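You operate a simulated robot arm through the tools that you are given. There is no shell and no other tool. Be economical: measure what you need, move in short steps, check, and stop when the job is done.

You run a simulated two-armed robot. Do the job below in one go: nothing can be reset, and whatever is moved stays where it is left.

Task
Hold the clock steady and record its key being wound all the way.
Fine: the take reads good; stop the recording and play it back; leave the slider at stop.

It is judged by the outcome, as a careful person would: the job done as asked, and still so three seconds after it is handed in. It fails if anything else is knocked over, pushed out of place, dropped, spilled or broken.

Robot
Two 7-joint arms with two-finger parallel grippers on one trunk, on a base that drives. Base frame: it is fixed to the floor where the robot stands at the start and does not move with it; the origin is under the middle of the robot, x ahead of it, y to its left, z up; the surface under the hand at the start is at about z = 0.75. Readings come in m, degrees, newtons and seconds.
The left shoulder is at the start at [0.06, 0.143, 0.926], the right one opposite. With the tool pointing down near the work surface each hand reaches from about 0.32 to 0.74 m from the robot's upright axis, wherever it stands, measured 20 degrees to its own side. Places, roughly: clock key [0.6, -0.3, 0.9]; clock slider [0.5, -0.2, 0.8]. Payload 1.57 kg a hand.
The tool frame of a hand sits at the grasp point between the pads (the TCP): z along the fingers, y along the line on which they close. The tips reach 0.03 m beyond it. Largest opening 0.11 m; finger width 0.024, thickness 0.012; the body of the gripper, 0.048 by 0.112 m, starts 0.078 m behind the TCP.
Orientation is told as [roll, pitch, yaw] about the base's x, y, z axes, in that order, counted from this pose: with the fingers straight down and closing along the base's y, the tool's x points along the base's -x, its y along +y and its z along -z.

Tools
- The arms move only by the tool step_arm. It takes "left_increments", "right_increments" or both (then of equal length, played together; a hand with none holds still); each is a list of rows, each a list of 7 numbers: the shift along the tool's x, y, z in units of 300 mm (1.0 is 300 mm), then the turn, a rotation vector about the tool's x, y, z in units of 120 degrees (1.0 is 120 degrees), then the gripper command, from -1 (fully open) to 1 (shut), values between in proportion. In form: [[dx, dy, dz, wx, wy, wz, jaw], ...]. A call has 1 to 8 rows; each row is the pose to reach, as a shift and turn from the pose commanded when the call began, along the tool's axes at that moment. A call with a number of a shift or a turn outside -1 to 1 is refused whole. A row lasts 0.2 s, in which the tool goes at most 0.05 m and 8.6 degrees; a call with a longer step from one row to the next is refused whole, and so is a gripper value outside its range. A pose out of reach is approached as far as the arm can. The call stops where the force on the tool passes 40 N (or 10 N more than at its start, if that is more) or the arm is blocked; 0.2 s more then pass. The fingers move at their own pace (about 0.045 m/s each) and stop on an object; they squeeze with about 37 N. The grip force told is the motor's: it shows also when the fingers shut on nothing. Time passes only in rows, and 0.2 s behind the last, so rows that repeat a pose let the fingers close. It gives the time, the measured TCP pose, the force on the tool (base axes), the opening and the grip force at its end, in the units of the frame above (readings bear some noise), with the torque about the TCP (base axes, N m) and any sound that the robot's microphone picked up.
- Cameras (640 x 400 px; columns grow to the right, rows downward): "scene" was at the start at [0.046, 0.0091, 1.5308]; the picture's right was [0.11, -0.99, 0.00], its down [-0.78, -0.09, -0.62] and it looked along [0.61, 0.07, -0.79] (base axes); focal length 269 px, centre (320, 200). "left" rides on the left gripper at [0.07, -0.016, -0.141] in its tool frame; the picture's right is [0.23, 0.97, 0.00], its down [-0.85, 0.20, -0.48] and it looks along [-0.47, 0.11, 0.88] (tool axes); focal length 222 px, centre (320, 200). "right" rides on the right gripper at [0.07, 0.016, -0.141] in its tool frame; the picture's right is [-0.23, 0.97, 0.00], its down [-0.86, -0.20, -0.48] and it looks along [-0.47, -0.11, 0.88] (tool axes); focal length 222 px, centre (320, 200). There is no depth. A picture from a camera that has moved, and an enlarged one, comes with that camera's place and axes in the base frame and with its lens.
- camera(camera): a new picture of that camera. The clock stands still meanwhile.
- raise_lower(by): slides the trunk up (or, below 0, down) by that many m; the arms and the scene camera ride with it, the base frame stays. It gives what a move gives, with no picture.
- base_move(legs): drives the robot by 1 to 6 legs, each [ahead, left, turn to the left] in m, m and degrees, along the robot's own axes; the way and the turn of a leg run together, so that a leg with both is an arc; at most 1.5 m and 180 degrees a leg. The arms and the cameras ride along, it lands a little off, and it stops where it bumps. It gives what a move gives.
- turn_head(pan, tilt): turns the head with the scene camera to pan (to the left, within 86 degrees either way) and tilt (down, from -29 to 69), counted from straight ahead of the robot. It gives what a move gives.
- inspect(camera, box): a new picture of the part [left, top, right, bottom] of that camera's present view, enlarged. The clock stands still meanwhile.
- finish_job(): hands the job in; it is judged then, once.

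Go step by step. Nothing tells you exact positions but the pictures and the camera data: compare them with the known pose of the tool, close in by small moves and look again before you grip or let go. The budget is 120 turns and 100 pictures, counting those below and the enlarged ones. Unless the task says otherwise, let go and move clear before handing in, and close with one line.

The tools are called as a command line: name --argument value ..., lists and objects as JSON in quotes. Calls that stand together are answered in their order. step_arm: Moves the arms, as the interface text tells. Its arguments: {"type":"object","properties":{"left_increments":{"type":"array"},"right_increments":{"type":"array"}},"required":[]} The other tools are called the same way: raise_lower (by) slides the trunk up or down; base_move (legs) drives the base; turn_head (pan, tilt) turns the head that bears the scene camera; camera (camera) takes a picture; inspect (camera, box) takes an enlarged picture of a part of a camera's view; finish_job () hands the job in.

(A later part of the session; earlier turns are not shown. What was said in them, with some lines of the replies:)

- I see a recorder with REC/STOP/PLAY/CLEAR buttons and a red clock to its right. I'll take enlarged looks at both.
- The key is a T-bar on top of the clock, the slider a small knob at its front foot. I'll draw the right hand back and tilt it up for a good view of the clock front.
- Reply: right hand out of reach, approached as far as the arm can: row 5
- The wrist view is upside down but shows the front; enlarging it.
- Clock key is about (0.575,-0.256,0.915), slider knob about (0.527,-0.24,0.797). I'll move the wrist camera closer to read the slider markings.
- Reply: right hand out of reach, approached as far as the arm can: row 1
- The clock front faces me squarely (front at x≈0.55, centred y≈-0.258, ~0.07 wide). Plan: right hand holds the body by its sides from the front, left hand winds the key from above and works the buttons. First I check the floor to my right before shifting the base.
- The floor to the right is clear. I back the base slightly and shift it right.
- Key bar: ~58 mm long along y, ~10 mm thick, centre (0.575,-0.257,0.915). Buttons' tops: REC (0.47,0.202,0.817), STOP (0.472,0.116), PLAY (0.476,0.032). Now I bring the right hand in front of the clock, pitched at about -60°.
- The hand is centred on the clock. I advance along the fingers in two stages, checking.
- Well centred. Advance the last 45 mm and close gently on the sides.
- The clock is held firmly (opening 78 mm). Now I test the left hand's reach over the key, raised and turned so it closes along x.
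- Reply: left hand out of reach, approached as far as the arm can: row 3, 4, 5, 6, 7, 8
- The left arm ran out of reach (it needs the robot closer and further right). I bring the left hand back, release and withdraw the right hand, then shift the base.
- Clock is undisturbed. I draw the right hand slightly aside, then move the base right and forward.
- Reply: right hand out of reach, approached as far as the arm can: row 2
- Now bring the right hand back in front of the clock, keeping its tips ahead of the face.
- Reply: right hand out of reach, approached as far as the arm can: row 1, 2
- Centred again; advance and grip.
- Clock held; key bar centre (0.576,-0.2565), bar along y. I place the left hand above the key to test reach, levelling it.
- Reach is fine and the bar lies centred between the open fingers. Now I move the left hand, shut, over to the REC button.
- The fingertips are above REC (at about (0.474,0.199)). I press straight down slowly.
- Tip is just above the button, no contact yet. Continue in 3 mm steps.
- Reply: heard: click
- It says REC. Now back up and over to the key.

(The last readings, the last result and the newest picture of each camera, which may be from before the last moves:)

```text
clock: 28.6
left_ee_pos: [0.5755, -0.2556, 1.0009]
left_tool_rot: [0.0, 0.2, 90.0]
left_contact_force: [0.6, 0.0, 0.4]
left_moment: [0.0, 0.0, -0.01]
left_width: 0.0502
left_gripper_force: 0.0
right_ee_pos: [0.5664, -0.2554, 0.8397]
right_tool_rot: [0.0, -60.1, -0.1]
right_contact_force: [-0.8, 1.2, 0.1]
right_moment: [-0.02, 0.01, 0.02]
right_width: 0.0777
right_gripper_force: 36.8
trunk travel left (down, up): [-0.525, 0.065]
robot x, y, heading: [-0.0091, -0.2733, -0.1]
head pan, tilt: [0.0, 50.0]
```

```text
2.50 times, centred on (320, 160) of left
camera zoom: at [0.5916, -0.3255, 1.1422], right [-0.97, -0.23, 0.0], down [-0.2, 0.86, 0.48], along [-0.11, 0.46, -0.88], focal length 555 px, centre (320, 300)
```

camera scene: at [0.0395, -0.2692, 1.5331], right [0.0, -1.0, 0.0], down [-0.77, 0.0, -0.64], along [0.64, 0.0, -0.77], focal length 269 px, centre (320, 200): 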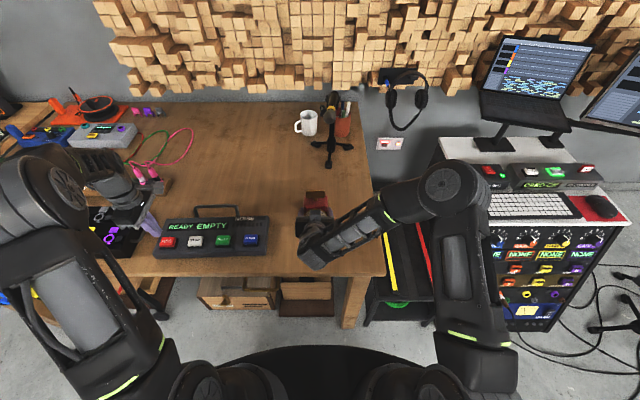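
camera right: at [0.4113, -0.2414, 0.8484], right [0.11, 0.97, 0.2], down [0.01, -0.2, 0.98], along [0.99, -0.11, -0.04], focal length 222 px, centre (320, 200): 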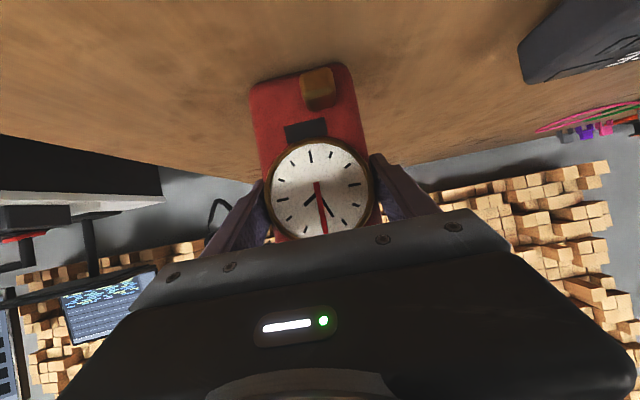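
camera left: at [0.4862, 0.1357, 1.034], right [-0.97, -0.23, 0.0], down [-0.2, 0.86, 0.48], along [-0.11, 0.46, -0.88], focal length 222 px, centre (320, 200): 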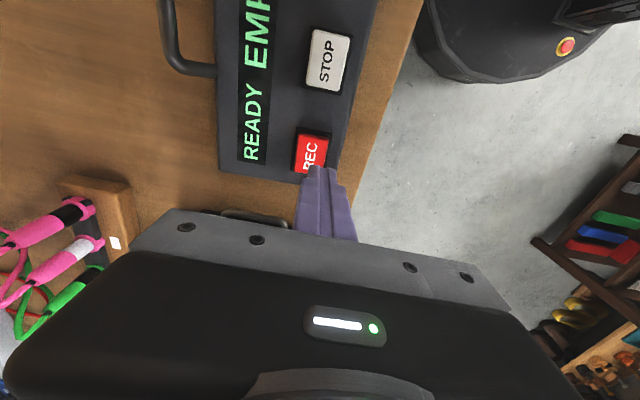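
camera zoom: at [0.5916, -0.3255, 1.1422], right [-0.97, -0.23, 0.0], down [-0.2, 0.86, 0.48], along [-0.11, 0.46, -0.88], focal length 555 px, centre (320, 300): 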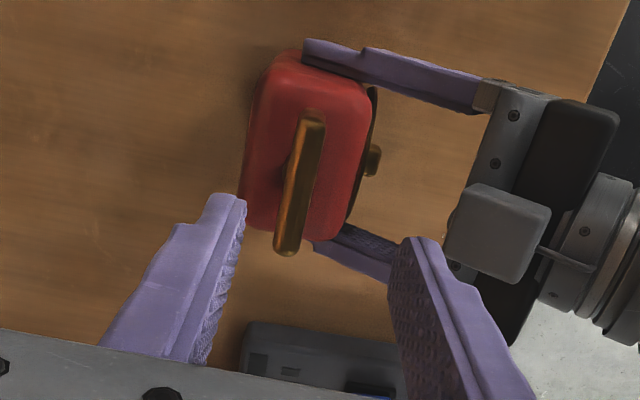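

The bar seems ~5 mm further ahead (+x) than the hand's centre; I correct and descend around it.

step_arm --left_increments '[[0.01, -0.017, 0.1, 0, 0, 0, 0.09], [0.01, -0.017, 0.2, 0, 0, 0, 0.09], [0.01, -0.017, 0.253, 0, 0, 0, 0.09], [0.01, -0.017, 0.253, 0, 0, 0, 0.09]]'

inspect --camera "left" --box '[240, 80, 400, 240]'

inspect --camera "scene" --box '[270, 150, 370, 225]'

```text
clock: 29.6
left_ee_pos: [0.5815, -0.2598, 0.9255]
left_tool_rot: [-0.1, 0.2, 89.9]
left_contact_force: [0.5, -0.1, -0.2]
left_moment: [0.02, 0.03, 0.02]
left_width: 0.0501
left_gripper_force: 0.0
right_ee_pos: [0.5669, -0.2561, 0.8366]
right_tool_rot: [-0.1, -60.1, -0.1]
right_contact_force: [0.0, 1.0, -0.5]
right_moment: [-0.06, -0.01, -0.02]
right_width: 0.0777
right_gripper_force: 36.6
trunk travel left (down, up): [-0.525, 0.065]
robot x, y, heading: [-0.0071, -0.2667, 0.2]
head pan, tilt: [0.0, 50.0]
```

```text
2.50 times, centred on (320, 160) of left
camera zoom: at [0.5972, -0.3298, 1.066], right [-0.97, -0.23, 0.0], down [-0.2, 0.86, 0.48], along [-0.11, 0.46, -0.88], focal length 555 px, centre (320, 300)
```

zoom: 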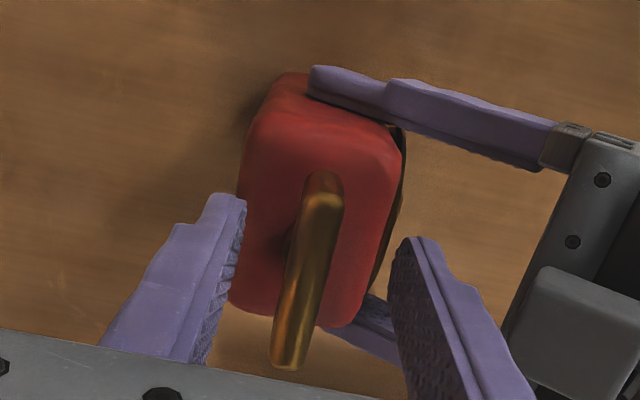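

```text
5.33 times, centred on (320, 188) of scene
camera zoom: at [0.0394, -0.2694, 1.5331], right [0.0, -1.0, 0.0], down [-0.77, 0.0, -0.64], along [0.64, 0.0, -0.77], focal length 1436 px, centre (320, 267)
```

zoom: 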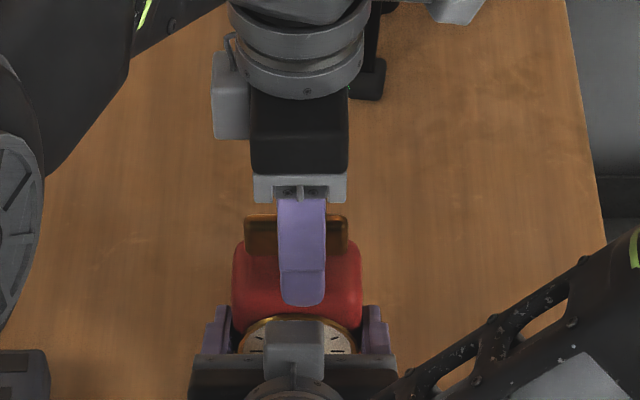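

Well aligned (3 mm correction in y). I close on the key bar.

step_arm --left_increments '[[-0.01, 0, 0, 0, 0, 0, 0.09], [-0.01, 0, 0, 0, 0, 0, 0.4], [-0.01, 0, 0, 0, 0, 0, 0.7], [-0.01, 0, 0, 0, 0, 0, 1], [-0.01, 0, 0, 0, 0, 0, 1]]'

```text
clock: 30.8
left_ee_pos: [0.5821, -0.2561, 0.9259]
left_tool_rot: [-0.3, 0.0, 89.8]
left_contact_force: [18.2, 0.1, -0.6]
left_moment: [0.13, -0.63, -0.05]
left_width: 0.0149
left_gripper_force: 26.8
right_ee_pos: [0.5655, -0.2561, 0.8372]
right_tool_rot: [0.1, -59.9, 0.0]
right_contact_force: [-20.2, -1.1, 6.3]
right_moment: [-0.13, -0.72, -0.06]
right_width: 0.078
right_gripper_force: 37.0
trunk travel left (down, up): [-0.525, 0.065]
robot x, y, heading: [-0.0098, -0.2711, -0.1]
head pan, tilt: [0.0, 50.0]
```

The bar sits a little further ahead still (18 N sideways); I relieve by shifting +x a few mm.

step_arm --left_increments '[[0, -0.007, 0, 0, 0, 0, 1], [0, -0.013, 0, 0, 0, 0, 1], [0, -0.013, 0, 0, 0, 0, 1]]'

```text
clock: 31.6
left_ee_pos: [0.5842, -0.2583, 0.925]
left_tool_rot: [0.2, 0.3, 89.9]
left_contact_force: [-7.1, 2.8, 13.1]
left_moment: [0.3, 0.17, -0.01]
left_width: 0.0148
left_gripper_force: 30.9
right_ee_pos: [0.5672, -0.2574, 0.8391]
right_tool_rot: [0.0, -60.0, -0.1]
right_contact_force: [5.5, 0.4, -3.2]
right_moment: [0.33, 1.07, -0.04]
right_width: 0.0778
right_gripper_force: 37.2
trunk travel left (down, up): [-0.525, 0.065]
robot x, y, heading: [-0.0101, -0.2711, 0.1]
head pan, tilt: [0.0, 50.0]
```

Nearly balanced now. I begin turning the key clockwise (seen from above) in small steps.

step_arm --left_increments '[[0, 0.003, -0.003, 0, 0, 0.04, 1], [0, 0.003, -0.003, 0, 0, 0.08, 1], [0, 0.003, -0.003, 0, 0, 0.12, 1]]'

inspect --camera "scene" --box '[270, 150, 370, 225]'

```text
clock: 32.4
left_ee_pos: [0.5833, -0.2581, 0.9258]
left_tool_rot: [0.0, 0.2, 75.4]
left_contact_force: [-11.3, -0.9, 8.3]
left_moment: [0.26, 0.27, 0.03]
left_width: 0.0147
left_gripper_force: 30.9
right_ee_pos: [0.5664, -0.2571, 0.8384]
right_tool_rot: [-0.1, -60.2, -0.2]
right_contact_force: [12.4, 0.6, -6.0]
right_moment: [-0.23, 0.98, 0.03]
right_width: 0.0778
right_gripper_force: 36.8
trunk travel left (down, up): [-0.525, 0.065]
robot x, y, heading: [-0.0065, -0.2722, -0.1]
head pan, tilt: [0.0, 50.0]
```

```text
5.33 times, centred on (320, 188) of scene
camera zoom: at [0.0394, -0.2695, 1.5331], right [0.0, -1.0, 0.0], down [-0.77, 0.0, -0.64], along [0.64, 0.0, -0.77], focal length 1436 px, centre (320, 267)
```

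zoom: 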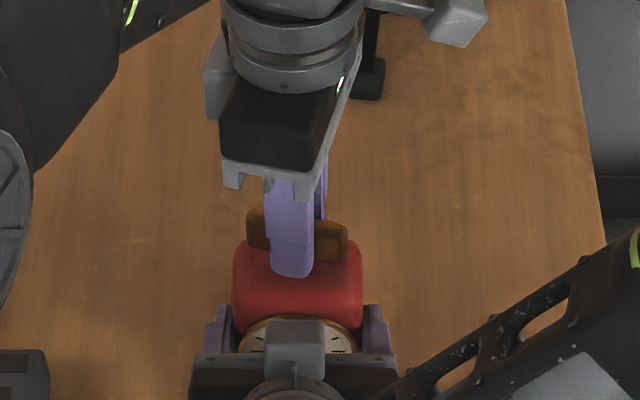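

The key turns with the hand, low torque. Continue clockwise.

step_arm --left_increments '[[0, 0.003, 0, 0, 0, 0.06, 1], [0, 0.003, 0, 0, 0, 0.12, 1], [0, 0.003, 0, 0, 0, 0.18, 1], [0, 0.003, 0, 0, 0, 0.24, 1], [0, 0.003, 0, 0, 0, 0.3, 1], [0, 0.003, 0, 0, 0, 0.36, 1]]'

camera --camera "scene"

```text
clock: 33.8
left_ee_pos: [0.5832, -0.257, 0.9257]
left_tool_rot: [-0.1, 0.0, 32.2]
left_contact_force: [-7.5, -2.4, 3.9]
left_moment: [-0.09, 0.12, -0.01]
left_width: 0.0151
left_gripper_force: 31.4
right_ee_pos: [0.5674, -0.2559, 0.8376]
right_tool_rot: [0.1, -60.0, -0.1]
right_contact_force: [7.6, 2.2, -2.5]
right_moment: [-0.15, 0.74, 0.06]
right_width: 0.0779
right_gripper_force: 37.5
trunk travel left (down, up): [-0.525, 0.065]
robot x, y, heading: [-0.0098, -0.2702, -0.0]
head pan, tilt: [0.0, 50.0]
```

```text
62 pictures are left
camera scene: at [0.0395, -0.2694, 1.5331], right [0.0, -1.0, 0.0], down [-0.77, 0.0, -0.64], along [0.64, 0.0, -0.77], focal length 269 px, centre (320, 200)
```

scene: 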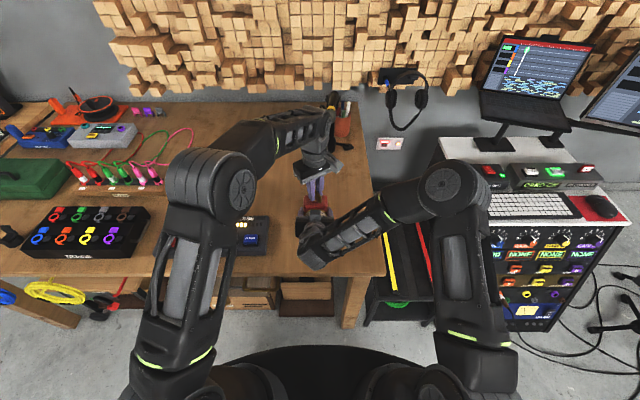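

The noise meter and laptop now show something; look closely.

inspect --camera "scene" --box '[225, 205, 285, 260]'

inspect --camera "scene" --box '[480, 30, 620, 120]'

```text
7.27 times, centred on (255, 232) of scene
camera zoom: at [0.0395, -0.2694, 1.5331], right [0.0, -1.0, 0.0], down [-0.77, 0.0, -0.64], along [0.64, 0.0, -0.77], focal length 1958 px, centre (793, -36)
```

zoom: 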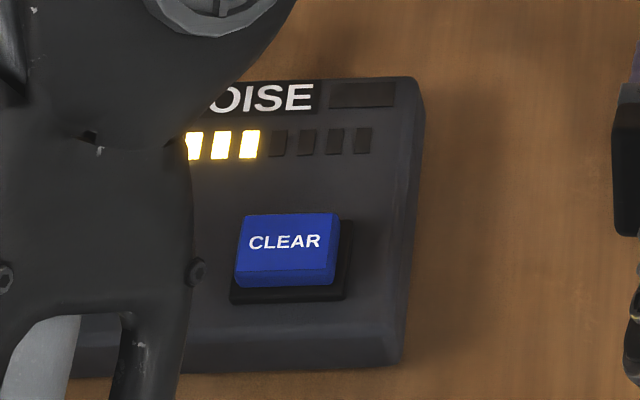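

```text
4.44 times, centred on (550, 75) of scene
camera zoom: at [0.0395, -0.2694, 1.5331], right [0.0, -1.0, 0.0], down [-0.77, 0.0, -0.64], along [0.64, 0.0, -0.77], focal length 1196 px, centre (-702, 756)
```

zoom: 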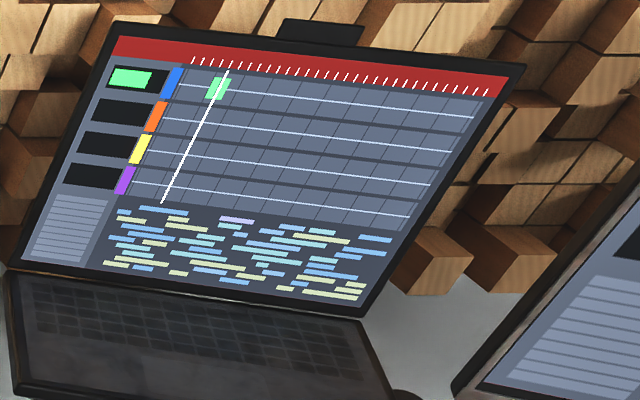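

Winding registers on the recorder (4 bars, green clip), so the direction makes sound. Continue at the same pace.

step_arm --left_increments '[[0, 0.002, 0, 0, 0, 0.06, 1], [0, 0.002, 0, 0, 0, 0.12, 1], [0, 0.002, 0, 0, 0, 0.18, 1], [0, 0.002, 0, 0, 0, 0.24, 1], [0, 0.002, 0, 0, 0, 0.3, 1], [0, 0.002, 0, 0, 0, 0.36, 1], [0, 0.002, 0, 0, 0, 0.42, 1], [0, 0.002, 0, 0, 0, 0.48, 1]]'

camera --camera "scene"

```text
clock: 35.6
left_ee_pos: [0.5817, -0.2558, 0.9252]
left_tool_rot: [0.0, -0.1, -25.4]
left_contact_force: [5.9, -5.8, -3.7]
left_moment: [0.0, -0.03, 0.01]
left_width: 0.0152
left_gripper_force: 30.5
right_ee_pos: [0.5678, -0.2555, 0.8383]
right_tool_rot: [0.1, -59.9, 0.0]
right_contact_force: [-5.3, 5.9, 4.2]
right_moment: [-0.47, -0.6, 0.05]
right_width: 0.0776
right_gripper_force: 37.2
trunk travel left (down, up): [-0.525, 0.065]
robot x, y, heading: [-0.0089, -0.2711, 0.2]
head pan, tilt: [0.0, 50.0]
```

```text
59 pictures are left
camera scene: at [0.0397, -0.2694, 1.5331], right [0.0, -1.0, 0.0], down [-0.77, 0.0, -0.64], along [0.64, 0.0, -0.77], focal length 269 px, centre (320, 200)
```

scene: 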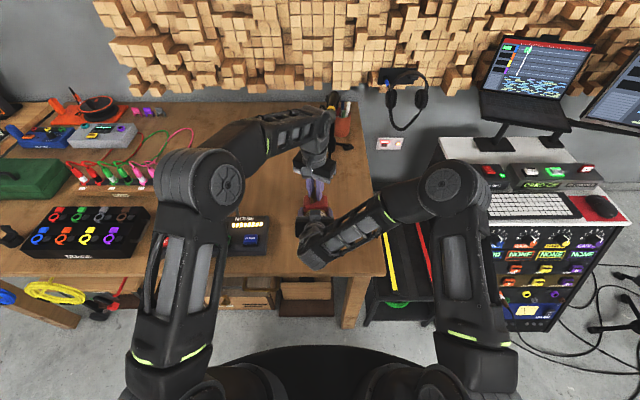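

inspect --camera "scene" --box '[200, 205, 290, 260]'

inspect --camera "scene" --box '[280, 130, 360, 250]'

```text
7.11 times, centred on (245, 232) of scene
camera zoom: at [0.0397, -0.2694, 1.5331], right [0.0, -1.0, 0.0], down [-0.77, 0.0, -0.64], along [0.64, 0.0, -0.77], focal length 1914 px, centre (853, -31)
```

zoom: 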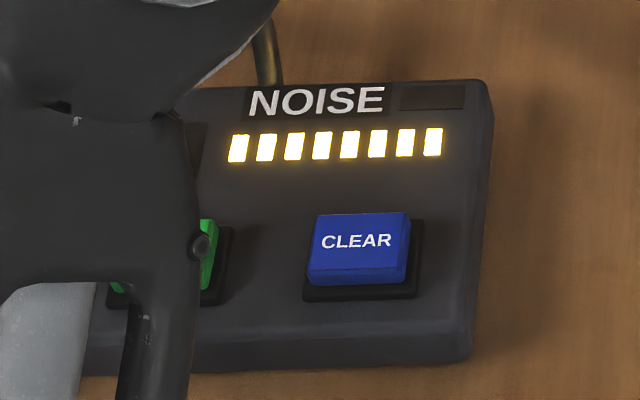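

```text
3.33 times, centred on (320, 190) of scene
camera zoom: at [0.0397, -0.2694, 1.5331], right [0.0, -1.0, 0.0], down [-0.77, 0.0, -0.64], along [0.64, 0.0, -0.77], focal length 897 px, centre (320, 233)
```

zoom: 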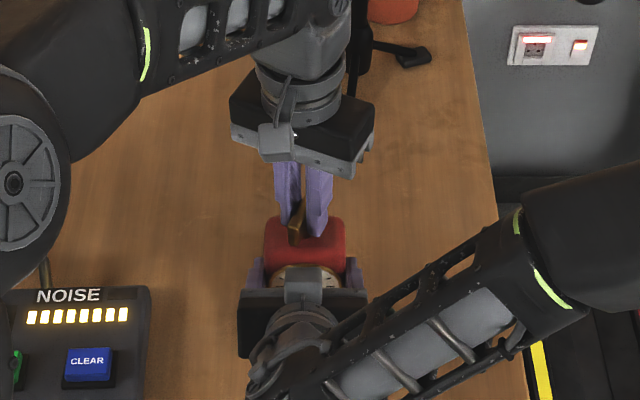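

The meter is full at 115° of turn. The key still turns freely, so I keep winding toward its stop, watching torque.

step_arm --left_increments '[[0, 0, 0, 0, 0, 0.06, 1], [0, 0, 0, 0, 0, 0.12, 1], [0, 0, 0, 0, 0, 0.18, 1], [0, 0, 0, 0, 0, 0.24, 1], [0, 0, 0, 0, 0, 0.3, 1], [0, 0, 0, 0, 0, 0.36, 1], [0, 0, 0, 0, 0, 0.42, 1], [0, 0, 0, 0, 0, 0.48, 1]]'

inspect --camera "scene" --box '[200, 130, 360, 250]'

```text
clock: 37.4
left_ee_pos: [0.582, -0.2538, 0.9247]
left_tool_rot: [0.0, -0.1, -82.7]
left_contact_force: [1.9, 2.8, -0.2]
left_moment: [0.32, -0.5, 1.42]
left_width: 0.021
left_gripper_force: 34.3
right_ee_pos: [0.5676, -0.2578, 0.8376]
right_tool_rot: [0.1, -60.1, -0.3]
right_contact_force: [-3.6, -1.1, 4.9]
right_moment: [0.35, 0.43, -1.41]
right_width: 0.0776
right_gripper_force: 37.6
trunk travel left (down, up): [-0.525, 0.065]
robot x, y, heading: [-0.011, -0.2706, -0.2]
head pan, tilt: [0.0, 50.0]
```

```text
3.33 times, centred on (280, 190) of scene
camera zoom: at [0.039, -0.2692, 1.5332], right [0.0, -1.0, 0.0], down [-0.77, 0.0, -0.64], along [0.64, 0.0, -0.77], focal length 897 px, centre (453, 233)
```

zoom: 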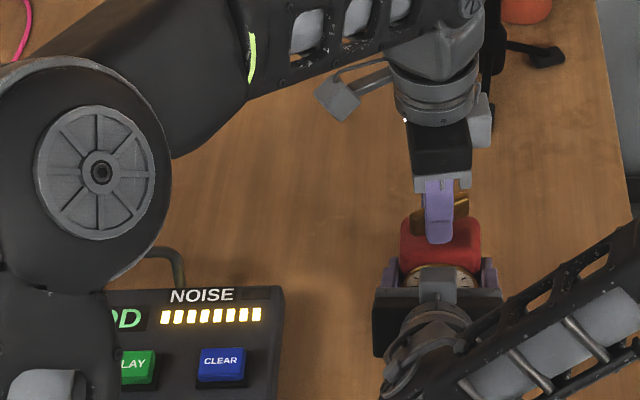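

The torque rose to 1.4 N·m, the bar is at its stop, and the display shows "..OD" (GOOD). I open the left hand and lift off.

step_arm --left_increments '[[0, 0, 0, 0, 0, -0.03, 1], [0, 0, 0, 0, 0, -0.03, 0.3], [0, 0, 0, 0, 0, -0.03, 0.09], [0, 0, 0, 0, 0, -0.03, 0.09], [0, 0, -0.12, 0, 0, -0.03, 0.09], [0, 0, -0.25, 0, 0, -0.03, 0.09]]'

camera --camera "scene"

inspect --camera "left" --box '[220, 60, 420, 260]'

```text
clock: 38.8
left_ee_pos: [0.5811, -0.2558, 1.0002]
left_tool_rot: [0.0, -0.1, -79.2]
left_contact_force: [1.3, 0.3, -0.1]
left_moment: [0.03, 0.0, 0.02]
left_width: 0.05
left_gripper_force: 0.1
right_ee_pos: [0.5652, -0.2564, 0.8379]
right_tool_rot: [-0.1, -59.9, 0.0]
right_contact_force: [-1.7, -1.7, 1.6]
right_moment: [-0.14, 0.36, 0.03]
right_width: 0.0781
right_gripper_force: 36.8
trunk travel left (down, up): [-0.525, 0.065]
robot x, y, heading: [-0.0091, -0.2711, 0.0]
head pan, tilt: [0.0, 50.0]
```

```text
55 pictures are left
camera scene: at [0.0389, -0.2695, 1.5331], right [0.0, -1.0, 0.0], down [-0.77, 0.0, -0.64], along [0.64, 0.0, -0.77], focal length 269 px, centre (320, 200)
```

scene: 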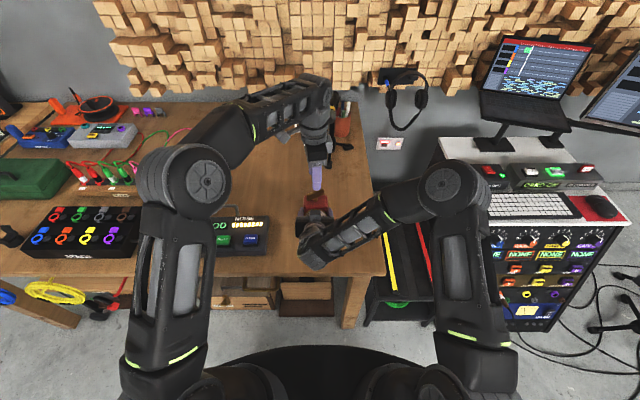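

```text
2.00 times, centred on (320, 160) of left
camera zoom: at [0.5516, -0.1897, 1.1413], right [0.91, 0.41, 0.0], down [0.36, -0.8, 0.48], along [0.19, -0.44, -0.88], focal length 444 px, centre (320, 280)
```

zoom: 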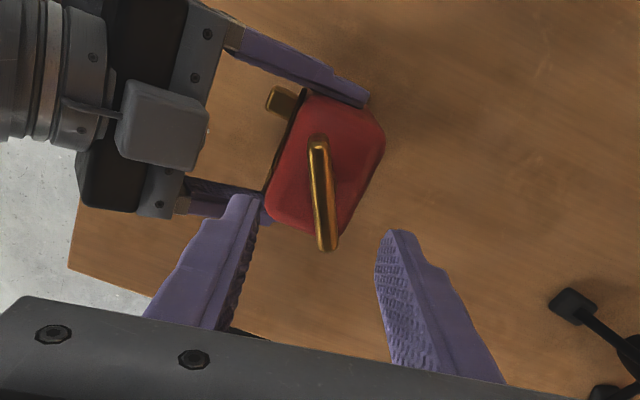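

Bar rests at its stop and the slider is unmoved. Next, over to the STOP button with the left hand.

step_arm --left_increments '[[0.155, -0.015, 0, 0, 0, 0, 1], [0.31, -0.03, 0, 0, 0, 0, 1], [0.465, -0.045, 0, 0, 0, 0, 1], [0.62, -0.06, 0, 0, 0, 0, 1], [0.775, -0.075, 0, 0, 0, 0, 1], [0.93, -0.09, 0, 0, 0, 0, 1]]'

step_arm --left_increments '[[0.13, -0.01, 0.08, 0, 0, 0, 1], [0.26, -0.02, 0.16, 0, 0, 0, 1], [0.352, -0.032, 0.28, 0, 0, 0, 1], [0.352, -0.032, 0.4, 0, 0, 0, 1], [0.352, -0.032, 0.46, 0, 0, 0, 1], [0.352, -0.032, 0.48, 0, 0, 0, 1]]'

inspect --camera "scene" --box '[140, 190, 280, 265]'

```text
clock: 40.2
left_ee_pos: [0.5047, 0.0128, 0.9982]
left_tool_rot: [0.0, -0.2, -79.3]
left_contact_force: [0.2, 0.5, 0.1]
left_moment: [0.02, 0.02, -0.02]
left_width: 0.0
left_gripper_force: 21.2
right_ee_pos: [0.5665, -0.2567, 0.8377]
right_tool_rot: [0.0, -59.9, -0.1]
right_contact_force: [-1.6, 1.2, 0.8]
right_moment: [-0.06, 0.24, -0.08]
right_width: 0.0776
right_gripper_force: 37.0
trunk travel left (down, up): [-0.525, 0.065]
robot x, y, heading: [-0.0063, -0.2692, -0.2]
head pan, tilt: [0.0, 50.0]
```

```text
clock: 41.6
left_ee_pos: [0.4772, 0.1151, 0.8561]
left_tool_rot: [-0.1, -0.1, -79.2]
left_contact_force: [1.1, -0.3, 0.9]
left_moment: [-0.02, -0.03, -0.01]
left_width: 0.0
left_gripper_force: 21.2
right_ee_pos: [0.5667, -0.2569, 0.8383]
right_tool_rot: [-0.1, -60.1, -0.1]
right_contact_force: [-0.1, -0.4, -0.3]
right_moment: [-0.1, 0.12, -0.01]
right_width: 0.0779
right_gripper_force: 36.8
trunk travel left (down, up): [-0.525, 0.065]
robot x, y, heading: [-0.0103, -0.2742, -0.0]
head pan, tilt: [0.0, 50.0]
```

```text
4.57 times, centred on (210, 228) of scene
camera zoom: at [0.0393, -0.2693, 1.5331], right [0.0, -1.0, 0.0], down [-0.77, 0.0, -0.64], along [0.64, 0.0, -0.77], focal length 1230 px, centre (823, 74)
```

zoom: 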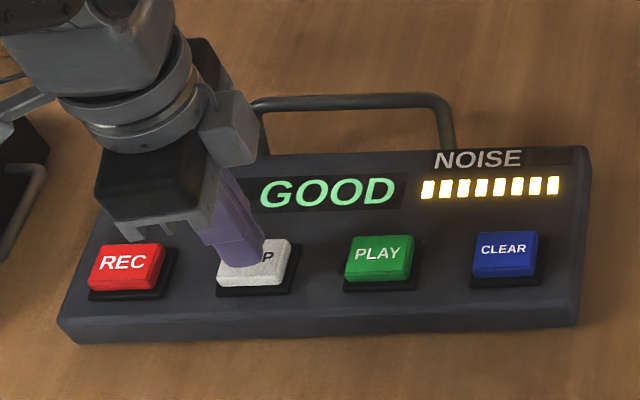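

The display reads GOOD. Press STOP.

step_arm --left_increments '[[-0.02, -0.004, 0.03, 0, 0, 0, 1], [-0.02, -0.004, 0.055, 0, 0, 0, 1], [-0.02, -0.004, 0.066, 0, 0, 0, 1], [-0.02, -0.004, 0.074, 0, 0, 0, 1]]'

inspect --camera "scene" --box '[140, 190, 280, 265]'

```text
clock: 42.6
left_ee_pos: [0.4751, 0.1097, 0.8342]
left_tool_rot: [0.1, -0.1, -79.2]
left_contact_force: [-1.1, -0.9, 4.0]
left_moment: [0.0, 0.02, -0.02]
left_width: 0.0002
left_gripper_force: 21.4
right_ee_pos: [0.567, -0.2556, 0.8377]
right_tool_rot: [0.0, -60.0, -0.1]
right_contact_force: [1.1, 0.0, -0.6]
right_moment: [-0.09, 0.01, 0.02]
right_width: 0.078
right_gripper_force: 37.0
trunk travel left (down, up): [-0.525, 0.065]
robot x, y, heading: [-0.0095, -0.2699, -0.2]
head pan, tilt: [0.0, 50.0]
heard: click
```

```text
4.57 times, centred on (210, 228) of scene
camera zoom: at [0.0393, -0.2695, 1.5331], right [0.0, -1.0, 0.0], down [-0.77, 0.0, -0.64], along [0.64, 0.0, -0.77], focal length 1230 px, centre (823, 74)
```

zoom: 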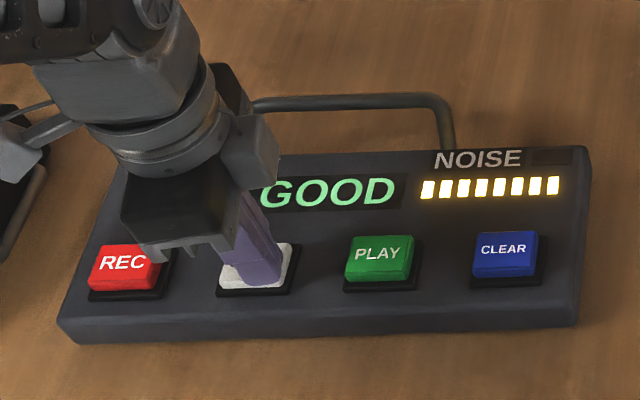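

Clicked. Lift and see the mode, then PLAY.

step_arm --left_increments '[[0, 0, -0.1, 0, 0, 0, 1], [-0.13, -0.025, -0.13, 0, 0, 0, 1], [-0.259, -0.049, -0.13, 0, 0, 0, 1], [-0.259, -0.049, -0.08, 0, 0, 0, 1]]'

inspect --camera "scene" --box '[140, 190, 280, 265]'

```text
clock: 43.6
left_ee_pos: [0.4748, 0.0293, 0.8576]
left_tool_rot: [0.0, -0.2, -79.2]
left_contact_force: [0.6, -0.6, 0.4]
left_moment: [-0.02, -0.04, -0.03]
left_width: 0.0001
left_gripper_force: 21.1
right_ee_pos: [0.5665, -0.2561, 0.838]
right_tool_rot: [0.1, -59.9, -0.1]
right_contact_force: [0.8, 1.6, 0.2]
right_moment: [-0.02, 0.02, -0.01]
right_width: 0.0779
right_gripper_force: 37.5
trunk travel left (down, up): [-0.525, 0.065]
robot x, y, heading: [-0.0088, -0.2683, 0.1]
head pan, tilt: [0.0, 50.0]
```

```text
4.57 times, centred on (210, 228) of scene
camera zoom: at [0.0395, -0.2691, 1.5331], right [0.0, -1.0, 0.0], down [-0.77, 0.0, -0.64], along [0.64, 0.0, -0.77], focal length 1230 px, centre (823, 74)
```

zoom: 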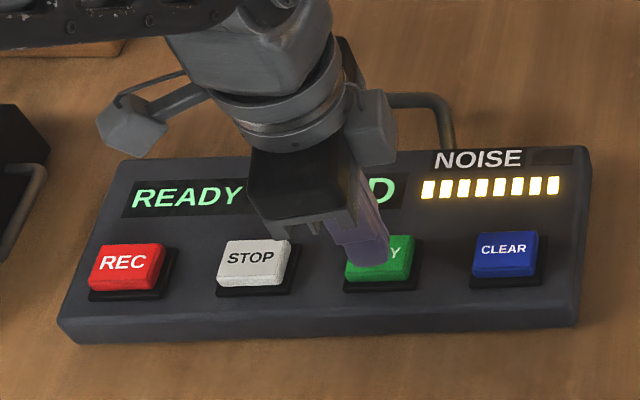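

READY GOOD. Press PLAY.

step_arm --left_increments '[[0, 0, 0.035, 0, 0, 0, 1], [0, 0, 0.06, 0, 0, 0, 1], [0, 0, 0.072, 0, 0, 0, 1], [0, 0, 0.08, 0, 0, 0, 1]]'

step_arm --left_increments '[[0, 0, -0.1, 0, 0, 0, 1], [0.1, 0, -0.2, 0, 0, 0, 1], [0.25, 0, -0.25, 0, 0, 0, 1], [0.4, 0, -0.3, 0, 0, 0, 1], [0.55, 0, -0.35, 0, 0, 0, 1]]'

inspect --camera "scene" --box '[140, 190, 280, 265]'

```text
clock: 44.6
left_ee_pos: [0.4748, 0.0289, 0.8345]
left_tool_rot: [-0.1, -0.1, -79.2]
left_contact_force: [-1.1, 0.3, 2.3]
left_moment: [0.04, 0.05, 0.01]
left_width: 0.0
left_gripper_force: 20.8
right_ee_pos: [0.5672, -0.2559, 0.8379]
right_tool_rot: [0.0, -60.1, -0.1]
right_contact_force: [0.6, 0.1, -0.6]
right_moment: [-0.06, 0.05, -0.02]
right_width: 0.0778
right_gripper_force: 36.7
trunk travel left (down, up): [-0.525, 0.065]
robot x, y, heading: [-0.0097, -0.2709, -0.0]
head pan, tilt: [0.0, 50.0]
heard: click
```

```text
clock: 45.8
left_ee_pos: [0.4431, 0.1936, 0.9417]
left_tool_rot: [0.0, -0.2, -79.3]
left_contact_force: [0.4, 0.7, -0.2]
left_moment: [0.0, 0.05, 0.03]
left_width: 0.0
left_gripper_force: 20.8
right_ee_pos: [0.5672, -0.2556, 0.8374]
right_tool_rot: [0.0, -60.0, -0.1]
right_contact_force: [-0.8, 1.1, 0.6]
right_moment: [-0.06, 0.18, -0.1]
right_width: 0.0781
right_gripper_force: 37.3
trunk travel left (down, up): [-0.525, 0.065]
robot x, y, heading: [-0.011, -0.269, -0.2]
head pan, tilt: [0.0, 50.0]
```

```text
4.57 times, centred on (210, 228) of scene
camera zoom: at [0.0392, -0.2689, 1.5331], right [0.0, -1.0, 0.0], down [-0.77, 0.0, -0.64], along [0.64, 0.0, -0.77], focal length 1230 px, centre (823, 74)
```

zoom: 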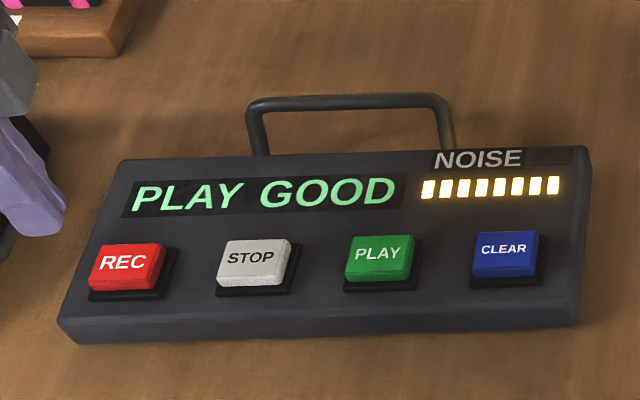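

Playing back, take GOOD. Meanwhile I check the clock's face, its plate and the slider.

inspect --camera "right" --box '[240, 50, 390, 240]'

inspect --camera "scene" --box '[280, 170, 360, 250]'

```text
2.11 times, centred on (315, 145) of right
camera zoom: at [0.4102, -0.2394, 0.8484], right [0.11, 0.97, 0.2], down [0.01, -0.2, 0.98], along [0.99, -0.11, -0.04], focal length 468 px, centre (330, 316)
```

zoom: 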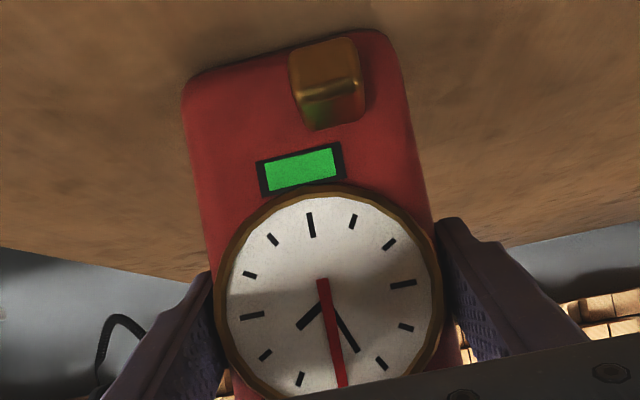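

```text
5.00 times, centred on (320, 210) of scene
camera zoom: at [0.0392, -0.2689, 1.5331], right [0.0, -1.0, 0.0], down [-0.77, 0.0, -0.64], along [0.64, 0.0, -0.77], focal length 1346 px, centre (320, 150)
```

zoom: 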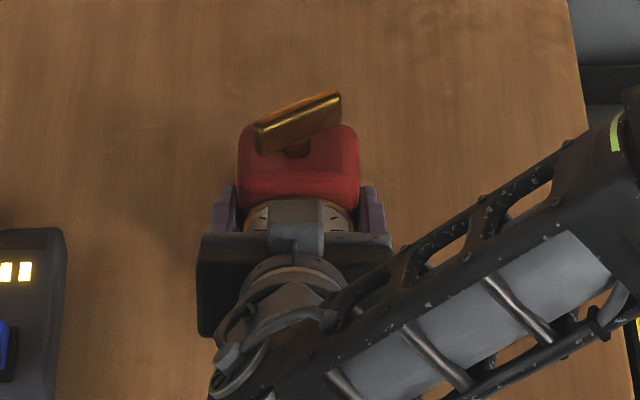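

The plate is green (fully wound), the hands still stand, the slider is unmoved at stop. I release the clock and withdraw straight back.

step_arm --right_increments '[[0, 0, 0, 0, 0, 0, 0], [0, 0, 0, 0, 0, 0, -0.7], [0, 0, 0, 0, 0, 0, -1], [0, 0, 0, 0, 0, 0, -1], [0, 0, -0.1, 0, 0, 0, -1], [0, 0, -0.2, 0, 0, 0, -1], [0, 0, -0.29, 0, 0, 0, -1]]'

camera --camera "scene"

inspect --camera "right" --box '[240, 40, 390, 240]'

```text
clock: 47.4
left_ee_pos: [0.4452, 0.1933, 0.9426]
left_tool_rot: [-0.1, -0.1, -79.3]
left_contact_force: [-0.6, -0.1, 0.6]
left_moment: [0.02, -0.04, -0.01]
left_width: 0.0
left_gripper_force: 21.3
right_ee_pos: [0.4926, -0.257, 0.8822]
right_tool_rot: [0.0, -60.0, -0.1]
right_contact_force: [0.1, -0.1, 0.0]
right_moment: [0.02, 0.0, 0.01]
right_width: 0.1101
right_gripper_force: 0.0
trunk travel left (down, up): [-0.525, 0.065]
robot x, y, heading: [-0.0108, -0.2701, 0.0]
head pan, tilt: [0.0, 50.0]
```

```text
47 pictures are left
camera scene: at [0.0388, -0.2693, 1.5331], right [0.0, -1.0, 0.0], down [-0.77, 0.0, -0.64], along [0.64, 0.0, -0.77], focal length 269 px, centre (320, 200)
```

scene: 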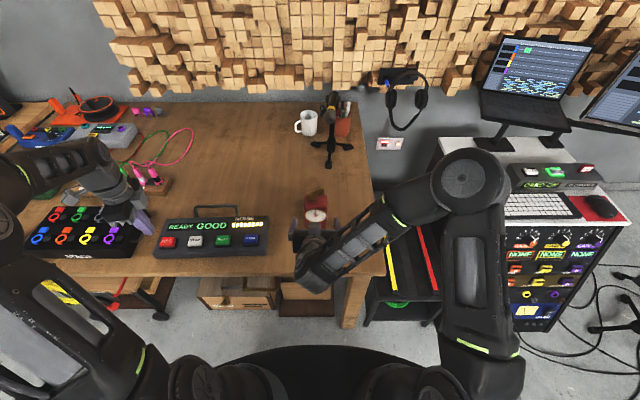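

```text
2.00 times, centred on (315, 140) of right
camera zoom: at [0.3355, -0.2399, 0.893], right [0.12, 0.97, 0.2], down [0.01, -0.2, 0.98], along [0.99, -0.11, -0.04], focal length 444 px, centre (330, 320)
```

zoom: 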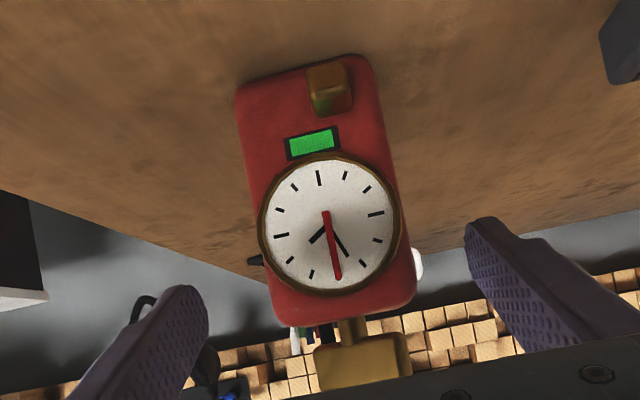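

Playback finished: READY GOOD; the clock is wound, still, in place, slider unmoved. I move the right hand clear to the side.

step_arm --right_increments '[[0, 0, -0.03, 0, 0, 0, -1], [0, -0.14, -0.03, 0, 0, 0, -1], [0, -0.28, -0.03, 0, 0, 0, -1], [0, -0.42, -0.03, 0, 0, 0, -1]]'

inspect --camera "scene" --box '[140, 170, 380, 265]'

```text
clock: 48.4
left_ee_pos: [0.4449, 0.1925, 0.944]
left_tool_rot: [0.0, -0.1, -79.2]
left_contact_force: [1.1, 0.1, 0.0]
left_moment: [0.0, -0.01, -0.02]
left_width: 0.0001
left_gripper_force: 21.5
right_ee_pos: [0.4911, -0.3826, 0.8838]
right_tool_rot: [-0.1, -59.9, 0.0]
right_contact_force: [-0.6, -0.1, -0.3]
right_moment: [-0.04, 0.03, 0.04]
right_width: 0.1098
right_gripper_force: 0.0
right hand out of reach, approached as far as the arm can: row 4
trunk travel left (down, up): [-0.525, 0.065]
robot x, y, heading: [-0.0089, -0.2681, -0.1]
head pan, tilt: [0.0, 50.0]
```

```text
2.67 times, centred on (260, 218) of scene
camera zoom: at [0.0392, -0.27, 1.5331], right [0.0, -1.0, 0.0], down [-0.77, 0.0, -0.64], along [0.64, 0.0, -0.77], focal length 718 px, centre (480, 153)
```

zoom: 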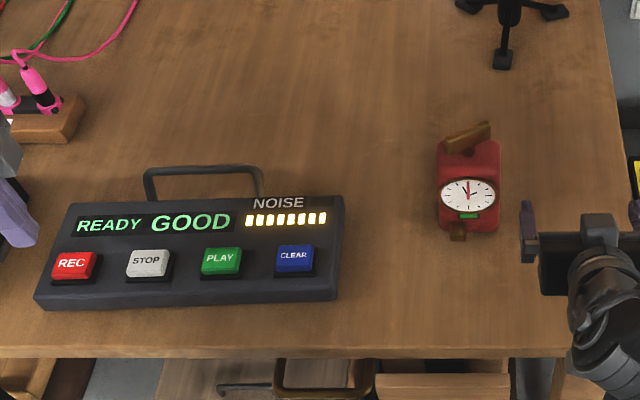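

All is in place: the take is good and played back, the clock is wound and standing, the slider untouched, both hands clear. Handing in.

finish_job

```text
The job is handed in.
```

The key was wound to its stop while the other hand held the clock. The recorder reads READY GOOD after the recording was stopped and played back. I never touched the slider: it has no readable label, so I took it to be at stop because the clock's hands stayed still.
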